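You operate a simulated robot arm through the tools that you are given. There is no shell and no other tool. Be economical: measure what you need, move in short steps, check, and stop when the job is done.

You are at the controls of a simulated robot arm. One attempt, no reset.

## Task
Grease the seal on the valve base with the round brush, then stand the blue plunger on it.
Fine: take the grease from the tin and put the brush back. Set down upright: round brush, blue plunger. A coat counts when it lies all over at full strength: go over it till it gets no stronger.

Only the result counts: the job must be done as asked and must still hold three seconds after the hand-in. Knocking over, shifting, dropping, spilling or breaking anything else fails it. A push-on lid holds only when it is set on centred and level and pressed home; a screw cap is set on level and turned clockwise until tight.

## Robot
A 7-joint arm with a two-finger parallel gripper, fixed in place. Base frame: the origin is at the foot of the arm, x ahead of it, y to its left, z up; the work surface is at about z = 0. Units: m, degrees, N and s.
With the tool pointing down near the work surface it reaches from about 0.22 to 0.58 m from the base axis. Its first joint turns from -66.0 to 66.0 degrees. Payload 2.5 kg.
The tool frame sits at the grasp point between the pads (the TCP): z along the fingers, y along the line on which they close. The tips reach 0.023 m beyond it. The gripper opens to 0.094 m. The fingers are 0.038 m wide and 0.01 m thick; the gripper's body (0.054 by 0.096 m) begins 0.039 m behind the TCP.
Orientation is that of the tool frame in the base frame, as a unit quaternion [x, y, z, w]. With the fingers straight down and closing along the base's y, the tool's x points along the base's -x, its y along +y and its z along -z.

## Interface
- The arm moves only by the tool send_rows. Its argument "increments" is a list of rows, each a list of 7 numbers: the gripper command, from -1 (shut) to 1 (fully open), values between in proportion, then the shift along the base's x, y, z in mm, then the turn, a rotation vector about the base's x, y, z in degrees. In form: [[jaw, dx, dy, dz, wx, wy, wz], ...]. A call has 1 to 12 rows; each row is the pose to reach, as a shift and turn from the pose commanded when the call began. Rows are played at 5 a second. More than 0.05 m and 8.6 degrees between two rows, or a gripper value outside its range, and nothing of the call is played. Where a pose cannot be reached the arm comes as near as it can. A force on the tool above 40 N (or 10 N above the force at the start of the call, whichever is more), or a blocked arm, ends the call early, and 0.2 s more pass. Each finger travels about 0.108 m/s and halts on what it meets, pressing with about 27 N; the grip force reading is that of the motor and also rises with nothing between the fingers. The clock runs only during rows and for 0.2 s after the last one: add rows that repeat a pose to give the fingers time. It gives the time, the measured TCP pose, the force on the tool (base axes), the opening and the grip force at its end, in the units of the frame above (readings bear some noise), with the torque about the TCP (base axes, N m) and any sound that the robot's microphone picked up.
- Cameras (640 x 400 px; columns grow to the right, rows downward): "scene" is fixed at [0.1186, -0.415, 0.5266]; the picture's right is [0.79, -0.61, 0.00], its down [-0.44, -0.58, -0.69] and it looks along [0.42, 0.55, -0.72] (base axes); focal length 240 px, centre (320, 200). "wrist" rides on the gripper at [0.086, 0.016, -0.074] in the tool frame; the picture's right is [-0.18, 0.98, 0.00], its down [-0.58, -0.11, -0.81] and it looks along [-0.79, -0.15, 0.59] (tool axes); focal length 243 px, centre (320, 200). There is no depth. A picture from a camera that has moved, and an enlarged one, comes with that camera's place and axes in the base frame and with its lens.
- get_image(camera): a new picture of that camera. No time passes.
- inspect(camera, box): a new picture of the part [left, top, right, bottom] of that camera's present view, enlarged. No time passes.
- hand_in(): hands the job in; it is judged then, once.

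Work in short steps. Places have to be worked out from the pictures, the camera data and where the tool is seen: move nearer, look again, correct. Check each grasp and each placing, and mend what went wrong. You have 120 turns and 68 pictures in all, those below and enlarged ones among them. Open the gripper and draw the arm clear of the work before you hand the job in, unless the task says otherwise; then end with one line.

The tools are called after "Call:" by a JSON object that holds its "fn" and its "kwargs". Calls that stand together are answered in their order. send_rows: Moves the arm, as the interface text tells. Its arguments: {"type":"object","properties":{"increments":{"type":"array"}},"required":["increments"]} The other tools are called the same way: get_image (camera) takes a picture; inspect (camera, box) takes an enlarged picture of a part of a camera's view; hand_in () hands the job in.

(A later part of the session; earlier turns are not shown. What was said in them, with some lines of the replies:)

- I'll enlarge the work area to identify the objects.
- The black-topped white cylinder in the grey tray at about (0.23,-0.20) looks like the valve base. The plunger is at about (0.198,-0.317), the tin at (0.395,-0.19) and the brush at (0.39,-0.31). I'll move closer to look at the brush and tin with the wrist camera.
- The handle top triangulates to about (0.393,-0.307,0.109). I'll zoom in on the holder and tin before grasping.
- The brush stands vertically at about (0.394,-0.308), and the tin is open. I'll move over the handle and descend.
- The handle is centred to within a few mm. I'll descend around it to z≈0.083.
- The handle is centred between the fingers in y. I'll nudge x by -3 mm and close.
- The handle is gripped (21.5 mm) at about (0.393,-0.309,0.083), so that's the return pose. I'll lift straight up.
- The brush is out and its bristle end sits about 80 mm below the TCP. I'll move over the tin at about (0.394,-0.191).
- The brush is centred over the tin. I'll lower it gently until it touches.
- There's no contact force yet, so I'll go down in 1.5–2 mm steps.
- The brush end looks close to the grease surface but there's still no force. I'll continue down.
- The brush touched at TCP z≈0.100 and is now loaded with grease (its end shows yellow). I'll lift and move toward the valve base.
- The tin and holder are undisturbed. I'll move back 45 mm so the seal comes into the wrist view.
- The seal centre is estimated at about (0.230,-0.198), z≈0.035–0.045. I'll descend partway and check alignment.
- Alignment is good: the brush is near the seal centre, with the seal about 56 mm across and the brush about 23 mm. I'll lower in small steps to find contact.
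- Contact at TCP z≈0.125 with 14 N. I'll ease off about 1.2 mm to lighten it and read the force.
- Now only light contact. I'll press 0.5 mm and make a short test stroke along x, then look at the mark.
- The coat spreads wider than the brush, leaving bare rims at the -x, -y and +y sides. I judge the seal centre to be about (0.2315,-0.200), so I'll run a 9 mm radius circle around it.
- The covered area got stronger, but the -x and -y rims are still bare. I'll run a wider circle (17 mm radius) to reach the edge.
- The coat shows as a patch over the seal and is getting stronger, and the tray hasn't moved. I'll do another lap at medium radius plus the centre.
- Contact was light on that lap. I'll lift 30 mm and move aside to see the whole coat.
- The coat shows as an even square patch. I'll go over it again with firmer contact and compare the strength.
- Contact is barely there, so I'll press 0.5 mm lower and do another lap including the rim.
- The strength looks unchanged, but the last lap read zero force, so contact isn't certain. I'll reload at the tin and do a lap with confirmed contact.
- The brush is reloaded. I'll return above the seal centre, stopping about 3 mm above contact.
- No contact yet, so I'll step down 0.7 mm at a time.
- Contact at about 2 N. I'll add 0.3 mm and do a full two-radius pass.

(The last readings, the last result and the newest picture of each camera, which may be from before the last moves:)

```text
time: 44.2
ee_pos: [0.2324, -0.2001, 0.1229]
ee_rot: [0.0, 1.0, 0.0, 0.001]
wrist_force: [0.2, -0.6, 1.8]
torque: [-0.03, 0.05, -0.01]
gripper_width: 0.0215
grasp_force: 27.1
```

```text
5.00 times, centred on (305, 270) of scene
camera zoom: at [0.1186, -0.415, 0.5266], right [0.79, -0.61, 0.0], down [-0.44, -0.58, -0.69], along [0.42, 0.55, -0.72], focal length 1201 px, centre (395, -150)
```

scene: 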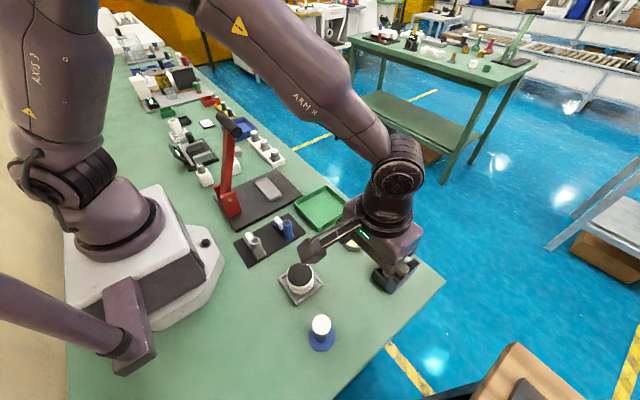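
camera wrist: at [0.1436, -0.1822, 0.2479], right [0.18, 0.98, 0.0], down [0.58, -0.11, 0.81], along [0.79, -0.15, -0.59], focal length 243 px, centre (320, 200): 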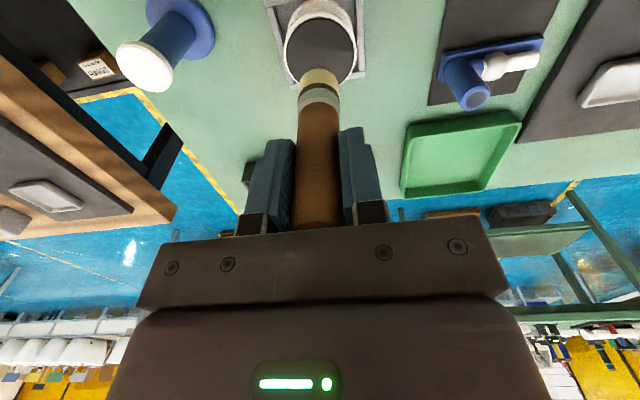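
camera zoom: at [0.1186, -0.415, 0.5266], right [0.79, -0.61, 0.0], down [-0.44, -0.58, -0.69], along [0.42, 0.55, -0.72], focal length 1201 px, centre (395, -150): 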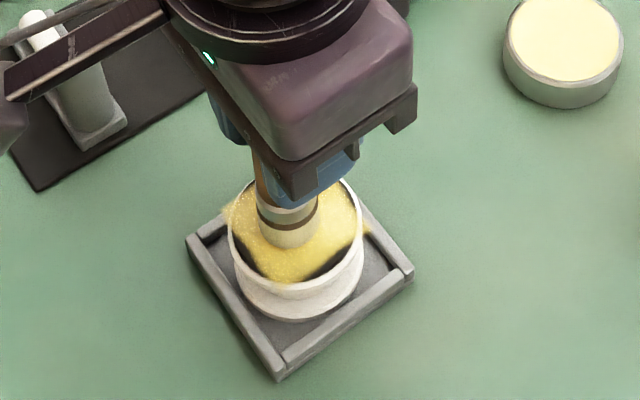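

Contact held through both laps. I'll lift aside and check the coat.

Call:
{"fn": "send_rows", "kwargs": {"increments": [[-1, 0, 0, 15, 0, 0, 0], [-1, 0, 0, 35, 0, 0, 0], [-1, 30, 30, 45, 0, 0, 0], [-1, 60, 50, 45, 0, 0, 0], [-1, 60, 50, 45, 0, 0, 0]]}}

Call:
{"fn": "inspect", "kwargs": {"camera": "scene", "box": [270, 230, 340, 310]}}

```text
time: 45.4
ee_pos: [0.292, -0.1487, 0.1651]
ee_rot: [-0.001, 1.0, 0.0, 0.0]
wrist_force: [-0.3, 1.8, 0.3]
torque: [0.02, 0.02, -0.02]
gripper_width: 0.0218
grasp_force: 27.3
```

```text
5.00 times, centred on (305, 270) of scene
camera zoom: at [0.1186, -0.415, 0.5266], right [0.79, -0.61, 0.0], down [-0.44, -0.58, -0.69], along [0.42, 0.55, -0.72], focal length 1201 px, centre (395, -150)
```

zoom: 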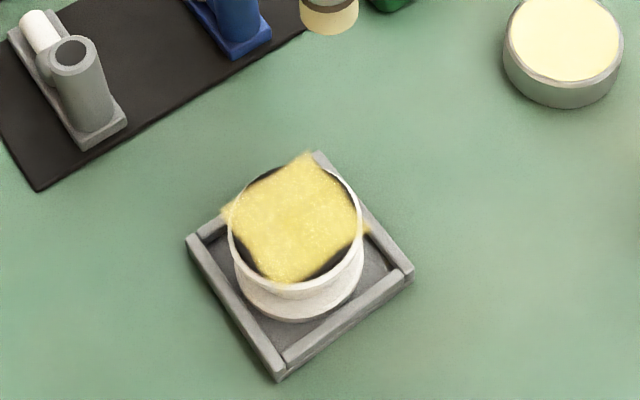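

The coat is unchanged, so it's at full strength. I'll carry the brush back above its holder at (0.3935,-0.309).

Call:
{"fn": "send_rows", "kwargs": {"increments": [[-1, 22, -36, 5, 0, 0, 0], [-1, 44, -72, 5, 0, 0, 0], [-1, 66, -108, 5, 0, 0, 0], [-1, 88, -140, 5, 0, 0, 0], [-1, 101, -160, 5, 0, 0, 0], [-1, 101, -160, -10, 0, 0, 0], [-1, 101, -160, -30, 0, 0, 0], [-1, 101, -160, -30, 0, 0, 0]]}}

Call:
{"fn": "get_image", "kwargs": {"camera": "wrist"}}

Call:
{"fn": "inspect", "kwargs": {"camera": "scene", "box": [340, 210, 440, 300]}}

```text
time: 47.2
ee_pos: [0.3928, -0.3096, 0.1379]
ee_rot: [0.0, 1.0, 0.0, -0.001]
wrist_force: [-0.4, 0.4, -0.3]
torque: [-0.01, -0.02, -0.03]
gripper_width: 0.0215
grasp_force: 26.8
```

```text
28 pictures are left
camera wrist: at [0.3068, -0.2918, 0.2115], right [0.18, 0.98, 0.0], down [0.58, -0.11, 0.81], along [0.79, -0.15, -0.59], focal length 243 px, centre (320, 200)
```

wrist: 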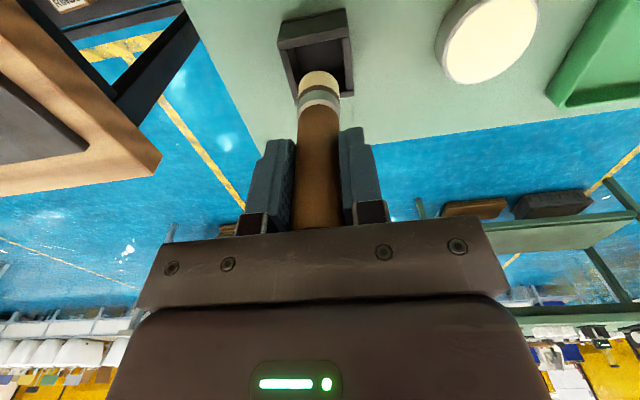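

```text
4.44 times, centred on (390, 255) of scene
camera zoom: at [0.1186, -0.415, 0.5266], right [0.79, -0.61, 0.0], down [-0.44, -0.58, -0.69], along [0.42, 0.55, -0.72], focal length 1067 px, centre (9, -44)
```

zoom: 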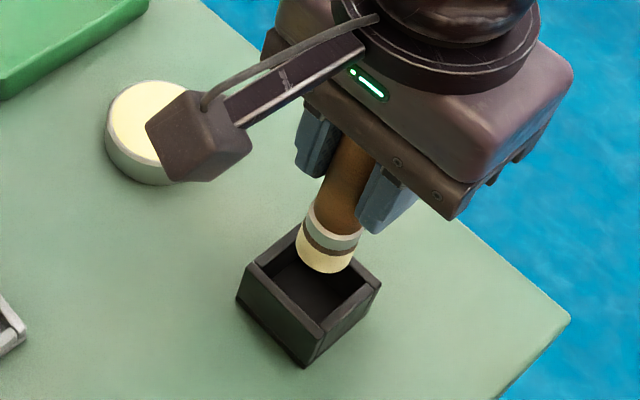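

It's aligned with the holder. I'll lower the brush, slowing near the bottom.

Call:
{"fn": "send_rows", "kwargs": {"increments": [[-1, 0, 0, -15, 0, 0, 0], [-1, 0, 0, -30, 0, 0, 0], [-1, 0, 0, -44, 0, 0, 0], [-1, 0, 0, -51, 0, 0, 0], [-1, 0, 0, -54, 0, 0, 0], [-1, 0, 0, -54, 0, 0, 0]]}}

```text
time: 48.6
ee_pos: [0.3922, -0.3104, 0.0823]
ee_rot: [0.0, 1.0, 0.0, -0.001]
wrist_force: [-0.2, -0.2, -1.1]
torque: [0.01, -0.01, 0.0]
gripper_width: 0.0215
grasp_force: 26.4
```

Call:
{"fn": "send_rows", "kwargs": {"increments": [[-1, 0, 0, -1, 0, 0, 0], [-1, 0, 0, -2, 0, 0, 0], [-1, 0, 0, -2.5, 0, 0, 0], [-1, 0, 0, -2.5, 0, 0, 0]]}}

```text
time: 49.6
ee_pos: [0.3918, -0.3103, 0.0826]
ee_rot: [0.0, 1.0, -0.001, 0.001]
wrist_force: [-1.9, 3.8, 18.6]
torque: [0.28, 0.13, 0.01]
gripper_width: 0.0218
grasp_force: 27.1
```

It's resting on the holder floor at 18 N, close to the original height. I'll relax the press and look before releasing.

Call:
{"fn": "send_rows", "kwargs": {"increments": [[-1, 0, 0, 1, 0, 0, 0], [-1, 0, 0, 1.6, 0, 0, 0], [-1, 0, 0, 1.6, 0, 0, 0]]}}

Call:
{"fn": "inspect", "kwargs": {"camera": "wrist", "box": [220, 20, 420, 150]}}

Call:
{"fn": "inspect", "kwargs": {"camera": "scene", "box": [340, 210, 440, 300]}}

```text
time: 50.4
ee_pos: [0.391, -0.3109, 0.0822]
ee_rot: [-0.001, 1.0, 0.001, -0.001]
wrist_force: [0.6, 0.0, 1.6]
torque: [-0.02, -0.08, 0.03]
gripper_width: 0.0217
grasp_force: 26.9
```

```text
3.08 times, centred on (320, 85) of wrist
camera zoom: at [0.3055, -0.2926, 0.1571], right [0.18, 0.98, 0.0], down [0.58, -0.11, 0.81], along [0.79, -0.15, -0.59], focal length 746 px, centre (320, 554)
```

zoom: 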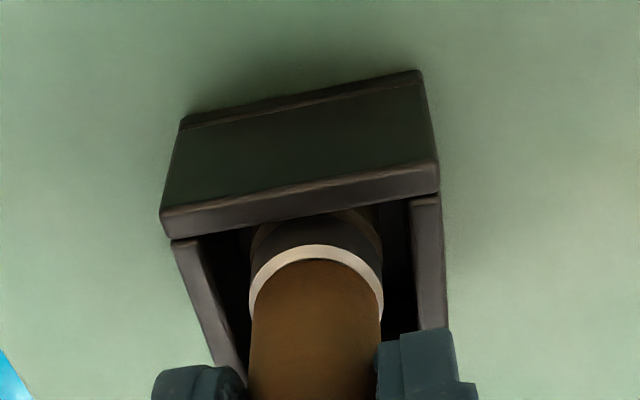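

```text
4.44 times, centred on (390, 255) of scene
camera zoom: at [0.1186, -0.415, 0.5266], right [0.79, -0.61, 0.0], down [-0.44, -0.58, -0.69], along [0.42, 0.55, -0.72], focal length 1067 px, centre (9, -44)
```

zoom: 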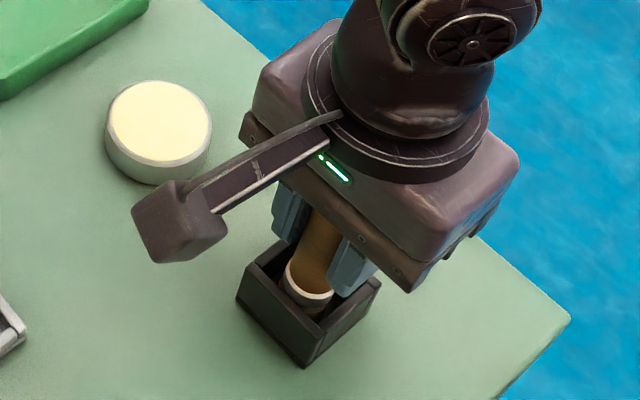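

The brush is seated upright and the holder hasn't moved. I'll release and lift away.

Call:
{"fn": "send_rows", "kwargs": {"increments": [[-0.4, 0, 0, 0, 0, 0, 0], [0.2, 0, 0, 0, 0, 0, 0], [0.2, 0, 0, 0, 0, 0, 0], [0.3, 0, 0, 20, 0, 0, 0], [0.3, 0, 0, 50, 0, 0, 0], [0.3, 0, 0, 90, 0, 0, 0], [0.3, 0, 0, 90, 0, 0, 0]]}}

Call:
{"fn": "get_image", "kwargs": {"camera": "scene"}}

```text
time: 52.0
ee_pos: [0.3923, -0.3124, 0.1717]
ee_rot: [0.0, 1.0, 0.0, 0.0]
wrist_force: [-0.1, -0.5, 0.0]
torque: [0.01, 0.0, 0.0]
gripper_width: 0.061
grasp_force: 0.0
```

```text
24 pictures are left
```

scene: 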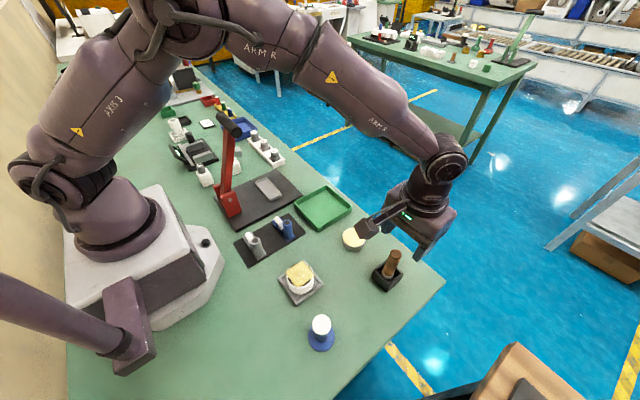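

The brush stands upright in its holder. Next is the plunger, with its knob at about (0.200,-0.315) and top at z≈0.08, so I'll move above it.

Call:
{"fn": "send_rows", "kwargs": {"increments": [[0.7, -48, 0, 0, 0, 0, 0], [1, -96, -1, 0, 0, 0, 0], [1, -144, -2, 0, 0, 0, 0], [1, -192, -3, 0, 0, 0, 0], [1, -192, -3, 0, 0, 0, 0], [1, -192, -3, -20, 0, 0, 0], [1, -192, -3, -20, 0, 0, 0]]}}

Call:
{"fn": "get_image", "kwargs": {"camera": "wrist"}}

Call:
{"fn": "inspect", "kwargs": {"camera": "scene", "box": [270, 260, 370, 360]}}

```text
time: 53.6
ee_pos: [0.1969, -0.3122, 0.1516]
ee_rot: [0.0, 1.0, 0.0, 0.0]
wrist_force: [-0.2, -0.6, -0.2]
torque: [0.02, 0.0, -0.01]
gripper_width: 0.094
grasp_force: 0.1
```

```text
23 pictures are left
camera wrist: at [0.1119, -0.2937, 0.2254], right [0.18, 0.98, 0.0], down [0.58, -0.11, 0.81], along [0.79, -0.15, -0.59], focal length 243 px, centre (320, 200)
```

wrist: 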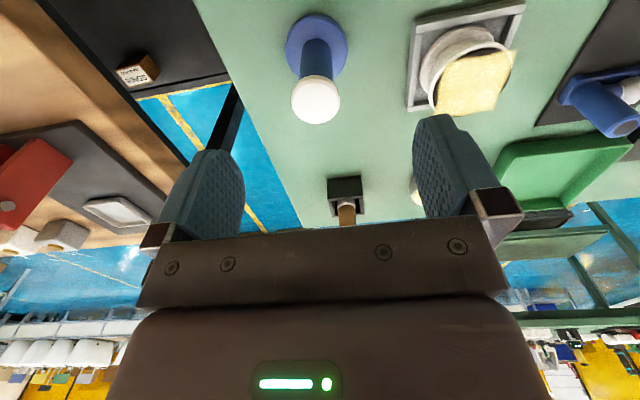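

```text
4.00 times, centred on (320, 310) of scene
camera zoom: at [0.1186, -0.415, 0.5266], right [0.79, -0.61, 0.0], down [-0.44, -0.58, -0.69], along [0.42, 0.55, -0.72], focal length 961 px, centre (320, -240)
```

zoom: 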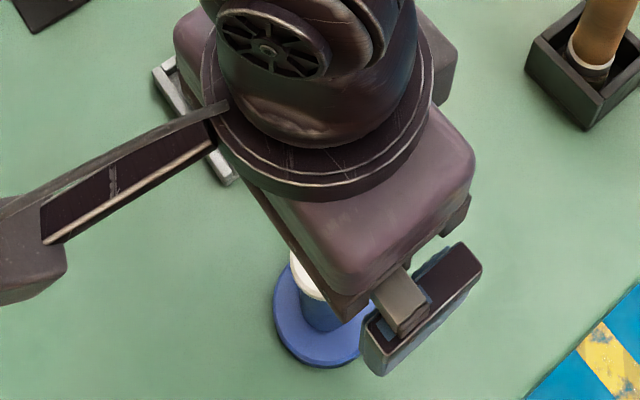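

The knob is at about (0.200,-0.313) with its top near z 0.075. I'll nudge +3 mm in x and descend around it to z≈0.065.

Call:
{"fn": "send_rows", "kwargs": {"increments": [[1, 3, -1, -25, 0, 0, 0], [1, 3, -1, -50, 0, 0, 0], [1, 3, -1, -70, 0, 0, 0], [1, 3, -1, -86, 0, 0, 0], [1, 3, -1, -86, 0, 0, 0]]}}

Call:
{"fn": "get_image", "kwargs": {"camera": "wrist"}}

Call:
{"fn": "inspect", "kwargs": {"camera": "scene", "box": [270, 260, 370, 360]}}

```text
time: 54.8
ee_pos: [0.2017, -0.3154, 0.0667]
ee_rot: [-0.001, 1.0, 0.0, 0.0]
wrist_force: [0.8, -0.7, -0.2]
torque: [0.0, 0.01, -0.01]
gripper_width: 0.0938
grasp_force: 0.0
```

```text
21 pictures are left
camera wrist: at [0.1159, -0.2969, 0.1413], right [0.18, 0.98, 0.0], down [0.58, -0.11, 0.81], along [0.79, -0.15, -0.59], focal length 243 px, centre (320, 200)
```

wrist: 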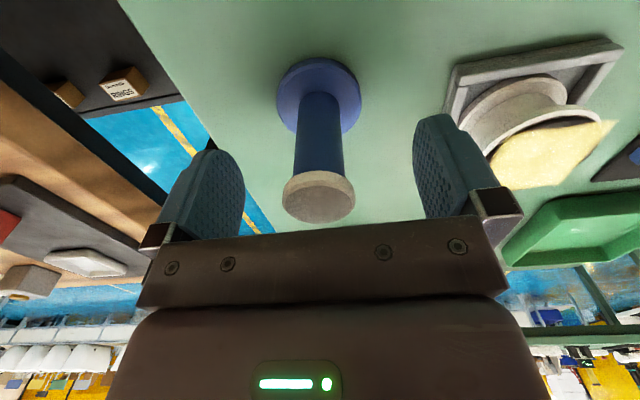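

```text
4.00 times, centred on (320, 310) of scene
camera zoom: at [0.1186, -0.415, 0.5266], right [0.79, -0.61, 0.0], down [-0.44, -0.58, -0.69], along [0.42, 0.55, -0.72], focal length 961 px, centre (320, -240)
```

zoom: 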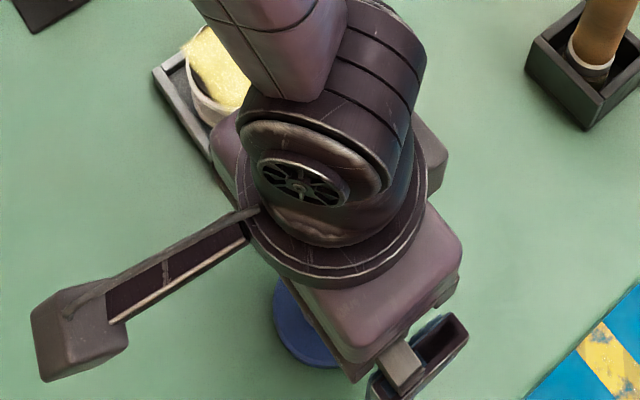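

The knob is centred between the pads and spans z 0.066–0.076. I'll raise 4 mm to centre on it and close.

Call:
{"fn": "send_rows", "kwargs": {"increments": [[1, -1, 0, 4, 0, 0, 0], [0.4, -1, 0, 4, 0, 0, 0], [-0.1, -1, 0, 4, 0, 0, 0], [-0.5, -1, 0, 4, 0, 0, 0], [-1, -1, 0, 4, 0, 0, 0], [-1, -1, 0, 4, 0, 0, 0], [-1, -1, 0, 4, 0, 0, 0]]}}

Call:
{"fn": "get_image", "kwargs": {"camera": "wrist"}}

```text
time: 56.4
ee_pos: [0.2007, -0.3152, 0.0709]
ee_rot: [0.0, 1.0, 0.0, -0.001]
wrist_force: [0.4, 0.0, 0.2]
torque: [-0.01, 0.04, 0.01]
gripper_width: 0.0309
grasp_force: 26.8
```

```text
19 pictures are left
camera wrist: at [0.1153, -0.2968, 0.1453], right [0.18, 0.98, 0.0], down [0.58, -0.11, 0.81], along [0.79, -0.15, -0.59], focal length 243 px, centre (320, 200)
```

wrist: 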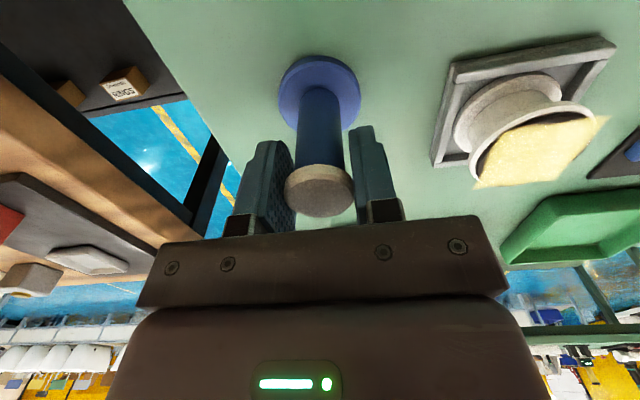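

The knob is gripped (31 mm). I'll lift straight up and carry it toward the valve base.

Call:
{"fn": "send_rows", "kwargs": {"increments": [[-1, 0, 0, 10, 0, 0, 0], [-1, 0, 0, 35, 0, 0, 0], [-1, 0, 0, 65, 0, 0, 0], [-1, 0, 0, 85, 0, 0, 0], [-1, 11, 35, 85, 0, 0, 0], [-1, 22, 75, 85, 0, 0, 0], [-1, 33, 115, 85, 0, 0, 0], [-1, 33, 115, 85, 0, 0, 0]]}}

Call:
{"fn": "get_image", "kwargs": {"camera": "wrist"}}

Call:
{"fn": "inspect", "kwargs": {"camera": "scene", "box": [260, 220, 360, 310]}}

```text
time: 58.2
ee_pos: [0.2347, -0.1981, 0.1566]
ee_rot: [0.001, 1.0, 0.0, -0.001]
wrist_force: [0.7, 0.5, -0.2]
torque: [-0.02, 0.0, 0.01]
gripper_width: 0.0
grasp_force: 27.1
```

```text
18 pictures are left
camera wrist: at [0.1489, -0.1799, 0.2314], right [0.19, 0.98, 0.0], down [0.58, -0.11, 0.81], along [0.79, -0.15, -0.59], focal length 243 px, centre (320, 200)
```

wrist: 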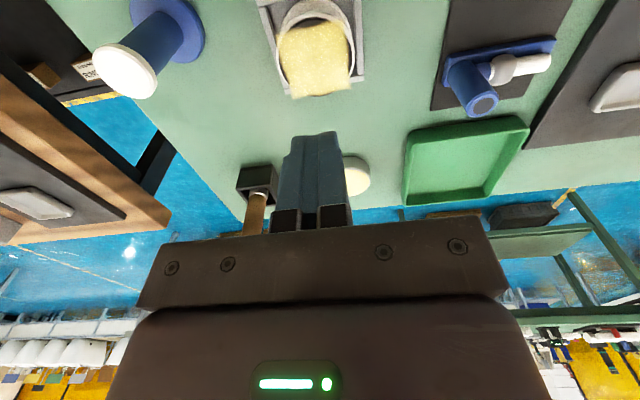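

```text
4.44 times, centred on (310, 265) of scene
camera zoom: at [0.1186, -0.415, 0.5266], right [0.79, -0.61, 0.0], down [-0.44, -0.58, -0.69], along [0.42, 0.55, -0.72], focal length 1067 px, centre (364, -89)
```

zoom: 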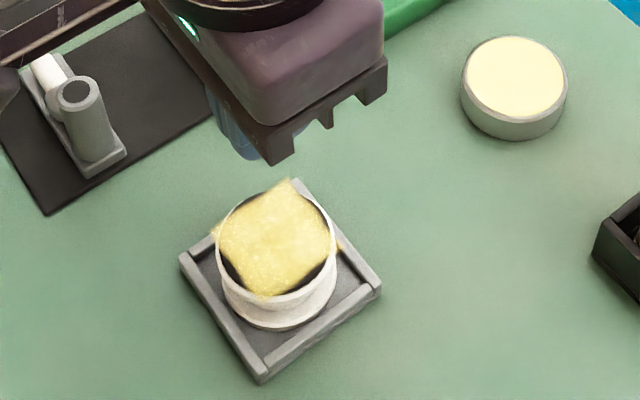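

The plunger slipped out and is still standing at its original spot. I'll inspect it closely.

Call:
{"fn": "inspect", "kwargs": {"camera": "scene", "box": [295, 300, 345, 360]}}

Call:
{"fn": "inspect", "kwargs": {"camera": "wrist", "box": [80, 0, 220, 110]}}

```text
6.67 times, centred on (320, 330) of scene
camera zoom: at [0.1186, -0.415, 0.5266], right [0.79, -0.61, 0.0], down [-0.44, -0.58, -0.69], along [0.42, 0.55, -0.72], focal length 1601 px, centre (320, -667)
```

zoom: 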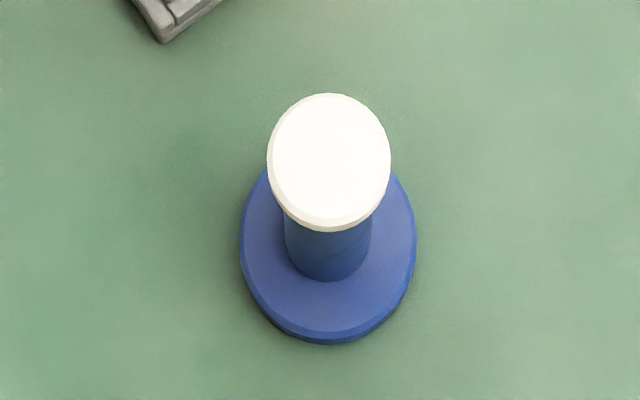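

```text
3.64 times, centred on (150, 55) of wrist
camera zoom: at [0.1489, -0.1799, 0.2314], right [0.19, 0.98, 0.0], down [0.58, -0.11, 0.81], along [0.79, -0.15, -0.59], focal length 882 px, centre (938, 727)
```

zoom: 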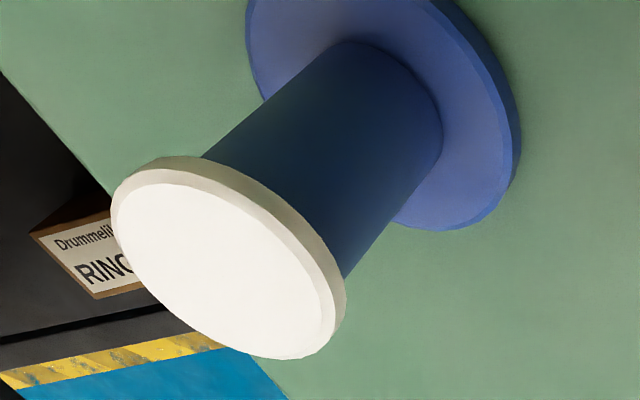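

The cap is thin (about 6 mm) with a bevelled edge, and it sits at z≈0.073–0.080 on a stem at about (0.199,-0.314). I'll return, re-grip with the cap centred on the TCP height, and lift slowly.

Call:
{"fn": "send_rows", "kwargs": {"increments": [[-0.3, 0, 0, 10, 0, 0, 0], [0.3, -10, -35, 10, 0, 0, 0], [0.6, -22, -75, 10, 0, 0, 0], [0.6, -35, -114, 10, 0, 0, 0], [0.6, -35, -114, 10, 0, 0, 0], [0.6, -35, -114, -20, 0, 0, 0], [0.6, -35, -114, -50, 0, 0, 0], [0.6, -35, -114, -81, 0, 0, 0], [0.6, -35, -114, -81, 0, 0, 0]]}}

Call:
{"fn": "inspect", "kwargs": {"camera": "wrist", "box": [220, 120, 420, 240]}}

```text
time: 60.2
ee_pos: [0.2009, -0.3123, 0.0746]
ee_rot: [0.0, 1.0, 0.001, 0.0]
wrist_force: [0.5, 0.0, 0.0]
torque: [0.03, -0.01, 0.0]
gripper_width: 0.075
grasp_force: 0.0
```

```text
3.20 times, centred on (320, 180) of wrist
camera zoom: at [0.1138, -0.2943, 0.1482], right [0.18, 0.98, 0.0], down [0.58, -0.11, 0.81], along [0.79, -0.15, -0.59], focal length 776 px, centre (320, 264)
```

zoom: 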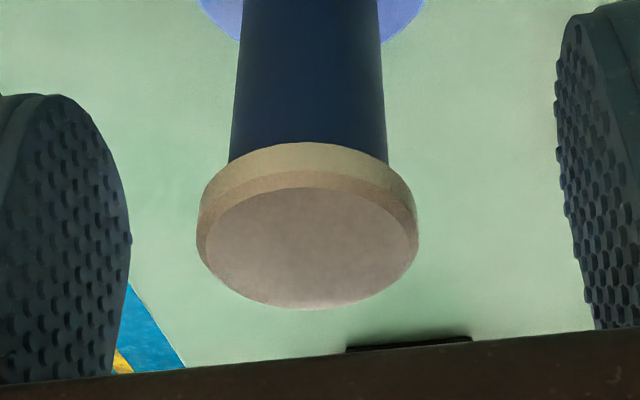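

The cap is level with the TCP and about 2 mm toward -y. I'll correct, close, let the grip settle, then lift 6 mm slowly.

Call:
{"fn": "send_rows", "kwargs": {"increments": [[0.4, 0, -1.7, 0, 0, 0, 0], [0, 0, -1.7, 0, 0, 0, 0], [-0.4, 0, -1.7, 0, 0, 0, 0], [-1, 0, -1.7, 0, 0, 0, 0], [-1, 0, -1.7, 0, 0, 0, 0], [-1, 0, -1.7, 0, 0, 0, 0], [-1, 0, -1.7, 1, 0, 0, 0], [-1, 0, -1.7, 2, 0, 0, 0], [-1, 0, -1.7, 3, 0, 0, 0], [-1, 0, -1.7, 4, 0, 0, 0]]}}

Call:
{"fn": "inspect", "kwargs": {"camera": "wrist", "box": [220, 50, 420, 240]}}

```text
time: 62.4
ee_pos: [0.2006, -0.3143, 0.0787]
ee_rot: [-0.001, 1.0, 0.0, 0.0]
wrist_force: [0.0, 0.2, -1.0]
torque: [0.0, 0.01, 0.03]
gripper_width: 0.0307
grasp_force: 26.8
```

```text
2.11 times, centred on (320, 145) of wrist
camera zoom: at [0.1139, -0.2967, 0.153], right [0.18, 0.98, 0.0], down [0.58, -0.11, 0.81], along [0.79, -0.15, -0.59], focal length 511 px, centre (320, 316)
```

zoom: 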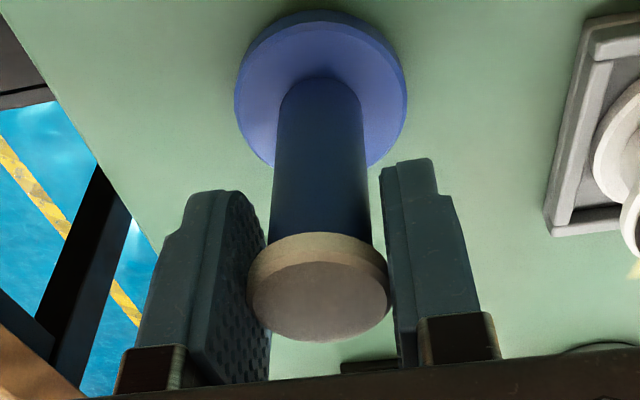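

I can't tell whether it's rising with the fingers, so I'll lift another 8 mm slowly and compare.

Call:
{"fn": "send_rows", "kwargs": {"increments": [[-1, 0, 0, 1, 0, 0, 0], [-1, 0, 0, 2, 0, 0, 0], [-1, 0, 0, 3, 0, 0, 0], [-1, 0, 0, 4, 0, 0, 0], [-1, 0, 0, 5, 0, 0, 0], [-1, 0, 0, 6, 0, 0, 0], [-1, 0, 0, 7, 0, 0, 0], [-1, 0, 0, 8, 0, 0, 0]]}}

Call:
{"fn": "inspect", "kwargs": {"camera": "wrist", "box": [220, 50, 420, 240]}}

```text
time: 64.2
ee_pos: [0.1997, -0.3148, 0.086]
ee_rot: [0.001, 1.0, -0.001, 0.0]
wrist_force: [-0.2, 0.1, -0.6]
torque: [0.01, -0.01, -0.01]
gripper_width: 0.0309
grasp_force: 26.9
```

```text
2.11 times, centred on (320, 145) of wrist
camera zoom: at [0.1142, -0.2973, 0.1615], right [0.18, 0.98, 0.0], down [0.58, -0.11, 0.81], along [0.79, -0.15, -0.59], focal length 511 px, centre (320, 316)
```

zoom: 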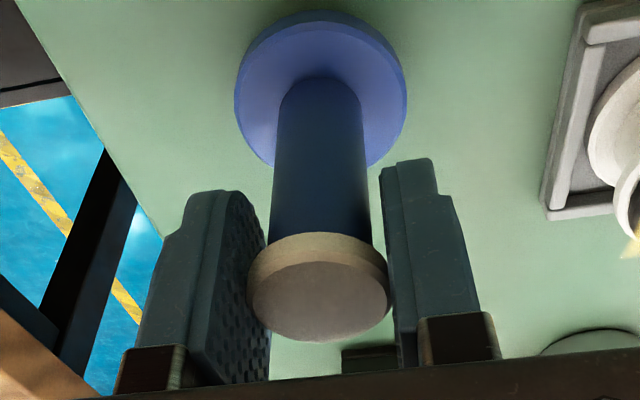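

It's held and rising with the fingers. I'll continue slowly to clear height.

Call:
{"fn": "send_rows", "kwargs": {"increments": [[-1, 0, 0, 4, 0, 0, 0], [-1, 0, 0, 9, 0, 0, 0], [-1, 0, 0, 14, 0, 0, 0], [-1, 0, 0, 19, 0, 0, 0], [-1, 0, 0, 24, 0, 0, 0], [-1, 0, 0, 29, 0, 0, 0], [-1, 0, 0, 34, 0, 0, 0], [-1, 0, 0, 39, 0, 0, 0], [-1, 0, 0, 44, 0, 0, 0], [-1, 0, 0, 49, 0, 0, 0], [-1, 0, 0, 54, 0, 0, 0], [-1, 0, 0, 58, 0, 0, 0]]}}

```text
time: 66.8
ee_pos: [0.1999, -0.3158, 0.1444]
ee_rot: [0.001, 1.0, 0.001, 0.001]
wrist_force: [0.0, 0.0, -0.8]
torque: [0.03, 0.02, 0.03]
gripper_width: 0.031
grasp_force: 26.7
```

It's still held. I'll translate gently over the valve base.

Call:
{"fn": "send_rows", "kwargs": {"increments": [[-1, 1, 4, 0, 0, 0, 0], [-1, 4, 13, 0, 0, 0, 0], [-1, 7, 25, 0, 0, 0, 0], [-1, 10, 37, 0, 0, 0, 0], [-1, 14, 50, 0, 0, 0, 0], [-1, 17, 62, 0, 0, 0, 0], [-1, 21, 75, 0, 0, 0, 0], [-1, 24, 87, 0, 0, 0, 0], [-1, 28, 99, 0, 0, 0, 0], [-1, 31, 109, 0, 0, 0, 0], [-1, 32, 114, 0, 0, 0, 0], [-1, 32, 115.5, 0, 0, 0, 0]]}}

Call:
{"fn": "inspect", "kwargs": {"camera": "wrist", "box": [220, 0, 420, 130]}}

Call:
{"fn": "inspect", "kwargs": {"camera": "scene", "box": [270, 230, 350, 310]}}

```text
time: 69.4
ee_pos: [0.2333, -0.1989, 0.1441]
ee_rot: [0.001, 1.0, -0.001, 0.001]
wrist_force: [0.5, -0.2, -0.5]
torque: [-0.03, -0.01, 0.02]
gripper_width: 0.0309
grasp_force: 26.7
```

```text
3.08 times, centred on (320, 65) of wrist
camera zoom: at [0.1465, -0.1814, 0.2187], right [0.19, 0.98, 0.0], down [0.58, -0.11, 0.81], along [0.79, -0.15, -0.59], focal length 746 px, centre (320, 615)
```

zoom: 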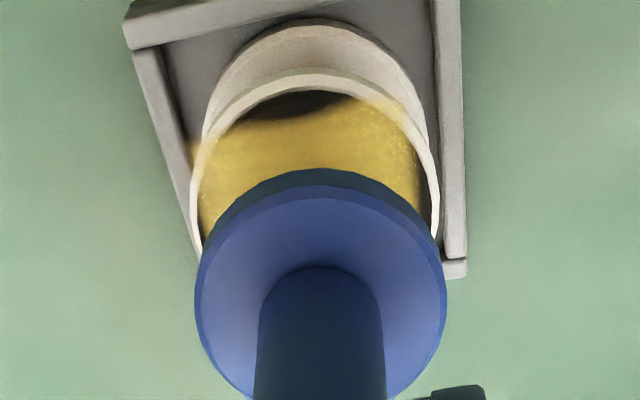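

```text
5.00 times, centred on (310, 270) of scene
camera zoom: at [0.1186, -0.415, 0.5266], right [0.79, -0.61, 0.0], down [-0.44, -0.58, -0.69], along [0.42, 0.55, -0.72], focal length 1201 px, centre (370, -150)
```

zoom: 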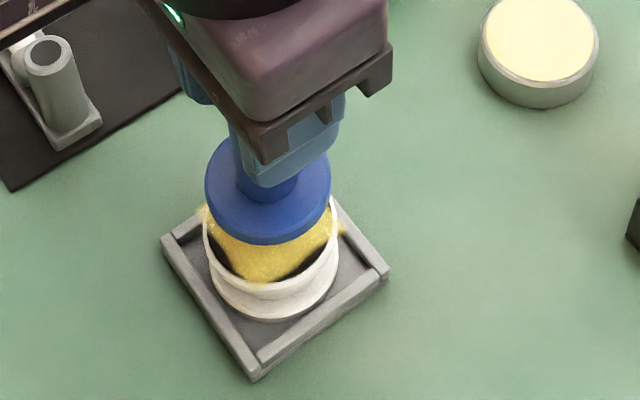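

The disc is aligned to within a millimetre or so. I'll lower gently to just above the expected contact at TCP z≈0.121.

Call:
{"fn": "send_rows", "kwargs": {"increments": [[-1, 0.5, 0, -4, 0, 0, 0], [-1, 0.5, 0, -8, 0, 0, 0], [-1, 0.5, 0, -12, 0, 0, 0], [-1, 0.5, 0, -15, 0, 0, 0], [-1, 0.5, 0, -18, 0, 0, 0], [-1, 0.5, 0, -20, 0, 0, 0], [-1, 0.5, 0, -20, 0, 0, 0]]}}

Call:
{"fn": "inspect", "kwargs": {"camera": "scene", "box": [270, 230, 350, 310]}}

Call:
{"fn": "inspect", "kwargs": {"camera": "wrist", "box": [220, 0, 420, 130]}}

```text
time: 71.0
ee_pos: [0.2332, -0.1995, 0.124]
ee_rot: [0.0, 1.0, 0.0, 0.0]
wrist_force: [-0.2, -0.3, -1.1]
torque: [0.01, 0.02, 0.03]
gripper_width: 0.0308
grasp_force: 27.7
```

```text
5.00 times, centred on (310, 270) of scene
camera zoom: at [0.1186, -0.415, 0.5266], right [0.79, -0.61, 0.0], down [-0.44, -0.58, -0.69], along [0.42, 0.55, -0.72], focal length 1201 px, centre (370, -150)
```

zoom: 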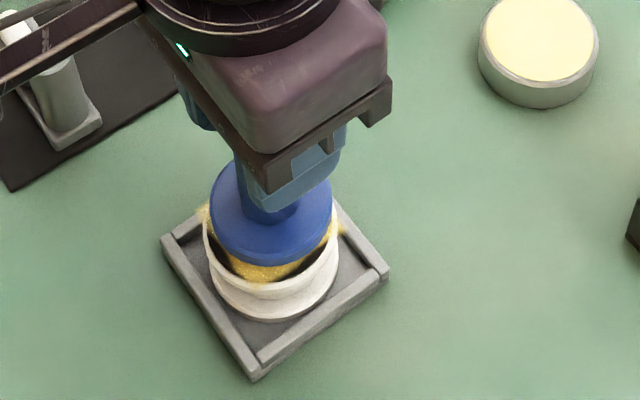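

```text
3.08 times, centred on (320, 65) of wrist
camera zoom: at [0.1467, -0.1813, 0.199], right [0.18, 0.98, 0.0], down [0.58, -0.11, 0.81], along [0.79, -0.15, -0.59], focal length 746 px, centre (320, 615)
```

zoom: 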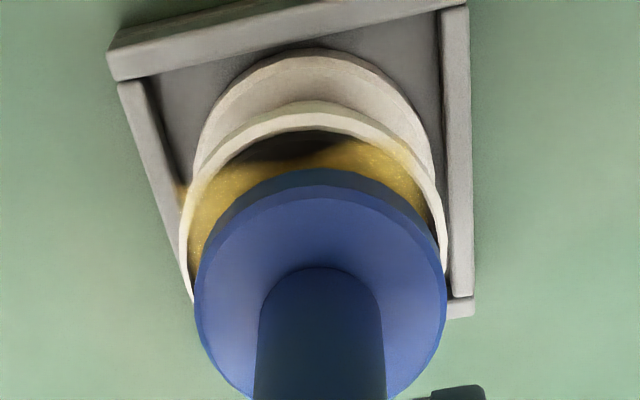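

Both views show the disc about 2 mm too far toward +x/+y. I'll shift (-2,-1.5) mm and lower in small steps.

Call:
{"fn": "send_rows", "kwargs": {"increments": [[-1, -1, -0.8, 0, 0, 0, 0], [-1, -2, -1.5, 0, 0, 0, 0], [-1, -2, -1.5, -1, 0, 0, 0], [-1, -2, -1.5, -2, 0, 0, 0], [-1, -2, -1.5, -2, 0, 0, 0]]}}

Call:
{"fn": "inspect", "kwargs": {"camera": "scene", "box": [270, 230, 350, 310]}}

Call:
{"fn": "inspect", "kwargs": {"camera": "wrist", "box": [220, 0, 420, 130]}}

```text
time: 72.2
ee_pos: [0.2311, -0.2014, 0.1224]
ee_rot: [0.0, 1.0, 0.0, 0.0]
wrist_force: [-0.4, -0.2, -1.5]
torque: [-0.01, 0.0, 0.0]
gripper_width: 0.0309
grasp_force: 26.7
```

```text
5.00 times, centred on (310, 270) of scene
camera zoom: at [0.1186, -0.415, 0.5266], right [0.79, -0.61, 0.0], down [-0.44, -0.58, -0.69], along [0.42, 0.55, -0.72], focal length 1201 px, centre (370, -150)
```

zoom: 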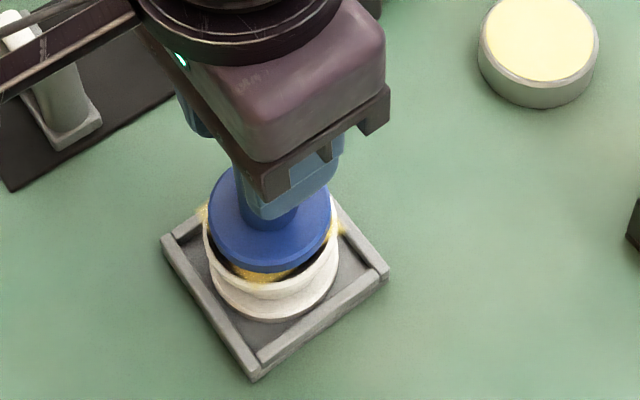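

```text
3.08 times, centred on (320, 65) of wrist
camera zoom: at [0.1449, -0.1826, 0.1971], right [0.18, 0.98, 0.0], down [0.58, -0.11, 0.81], along [0.79, -0.15, -0.59], focal length 746 px, centre (320, 615)
```

zoom: 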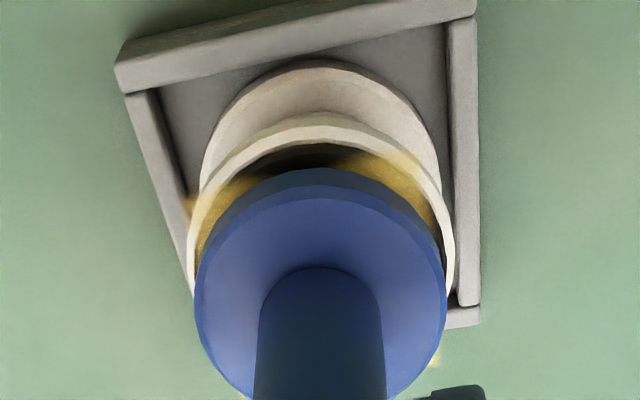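

It's well centred now. I'll lower further until light contact.

Call:
{"fn": "send_rows", "kwargs": {"increments": [[-1, 0, 0, -0.7, 0, 0, 0], [-1, 0, 0, -1.4, 0, 0, 0], [-1, 0, 0, -2, 0, 0, 0], [-1, 0, 0, -2, 0, 0, 0]]}}

```text
time: 73.2
ee_pos: [0.2308, -0.2002, 0.1206]
ee_rot: [0.0, 1.0, 0.0, 0.0]
wrist_force: [-0.5, -0.2, -0.1]
torque: [-0.01, 0.01, -0.02]
gripper_width: 0.0307
grasp_force: 26.9
```

Call:
{"fn": "send_rows", "kwargs": {"increments": [[-1, 0, 0, -0.6, 0, 0, 0], [-1, 0, 0, -1.2, 0, 0, 0], [-1, 0, 0, -1.2, 0, 0, 0]]}}

```text
time: 74.0
ee_pos: [0.2319, -0.2014, 0.12]
ee_rot: [0.0, 1.0, 0.0, 0.001]
wrist_force: [-1.7, 3.4, 18.9]
torque: [0.03, 0.04, -0.04]
gripper_width: 0.0314
grasp_force: 27.1
```

Contact at z≈0.120. I'll relax the press and check seating before releasing.

Call:
{"fn": "send_rows", "kwargs": {"increments": [[-1, 0, 0, 0.5, 0, 0, 0], [-1, 0, 0, 0.9, 0, 0, 0], [-1, 0, 0, 0.9, 0, 0, 0]]}}

Call:
{"fn": "inspect", "kwargs": {"camera": "scene", "box": [270, 230, 350, 310]}}

Call:
{"fn": "inspect", "kwargs": {"camera": "wrist", "box": [220, 0, 420, 130]}}

```text
time: 74.8
ee_pos: [0.2299, -0.2019, 0.1184]
ee_rot: [0.001, 1.0, 0.0, 0.0]
wrist_force: [1.2, -0.4, 1.1]
torque: [-0.07, -0.1, 0.0]
gripper_width: 0.0309
grasp_force: 26.8
```

```text
5.00 times, centred on (310, 270) of scene
camera zoom: at [0.1186, -0.415, 0.5266], right [0.79, -0.61, 0.0], down [-0.44, -0.58, -0.69], along [0.42, 0.55, -0.72], focal length 1201 px, centre (370, -150)
```

zoom: 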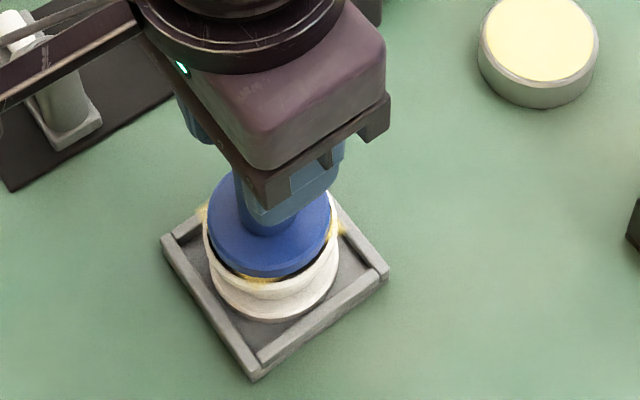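

```text
3.08 times, centred on (320, 65) of wrist
camera zoom: at [0.1445, -0.1833, 0.194], right [0.19, 0.98, 0.0], down [0.58, -0.11, 0.81], along [0.79, -0.15, -0.59], focal length 746 px, centre (320, 615)
```

zoom: 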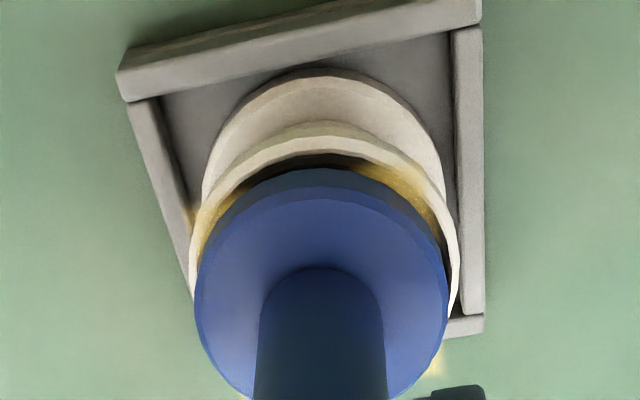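

The plunger is centred and level on the seal. I'll open gently and lift away.

Call:
{"fn": "send_rows", "kwargs": {"increments": [[-0.25, 0, 0, 0, 0, 0, 0], [0.1, 0, 0, 0, 0, 0, 0], [0.4, 0, 0, 0, 0, 0, 0], [0.4, 0, 0, 0, 0, 0, 0], [0.4, 0, 0, 15, 0, 0, 0], [0.4, 0, 0, 40, 0, 0, 0], [0.4, 0, 0, 80, 0, 0, 0], [0.4, 0, 0, 120, 0, 0, 0], [0.4, 45, 0, 130, 0, 0, 0], [0.6, 90, 10, 130, 0, 0, 0], [1, 90, 10, 130, 0, 0, 0]]}}

Call:
{"fn": "get_image", "kwargs": {"camera": "scene"}}

Call:
{"fn": "inspect", "kwargs": {"camera": "scene", "box": [260, 220, 350, 310]}}

```text
time: 77.2
ee_pos: [0.321, -0.191, 0.2527]
ee_rot: [-0.002, 1.0, 0.0, 0.0]
wrist_force: [-0.5, -0.1, -0.6]
torque: [0.02, -0.01, 0.0]
gripper_width: 0.0939
grasp_force: 0.2
```

```text
3 pictures are left
```

scene: 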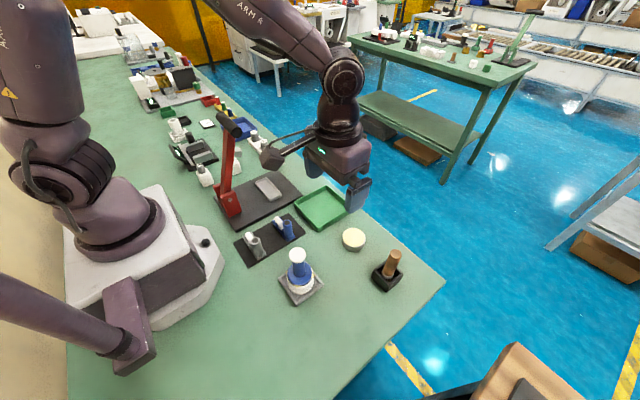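

```text
4.44 times, centred on (305, 265) of scene
camera zoom: at [0.1186, -0.415, 0.5266], right [0.79, -0.61, 0.0], down [-0.44, -0.58, -0.69], along [0.42, 0.55, -0.72], focal length 1067 px, centre (387, -89)
```

zoom: 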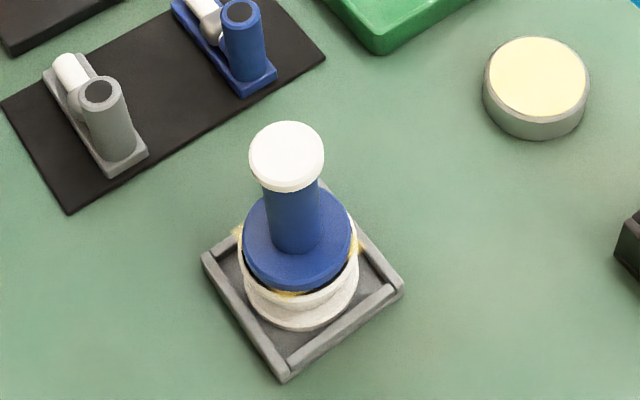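

The plunger stands upright and centred on the seal, the brush is upright in its holder, and nothing else has moved. The arm is clear, so I'll hand in.

Call:
{"fn": "hand_in", "kwargs": {}}

```text
The job is handed in.
```

The job is handed in: the seal is greased, with the coat no stronger on the last pass. In the pictures the grease shows as a square patch, with thin dark strips at the seal's edge. The blue plunger stands upright and centred on the seal, and the round brush is back upright in its holder.
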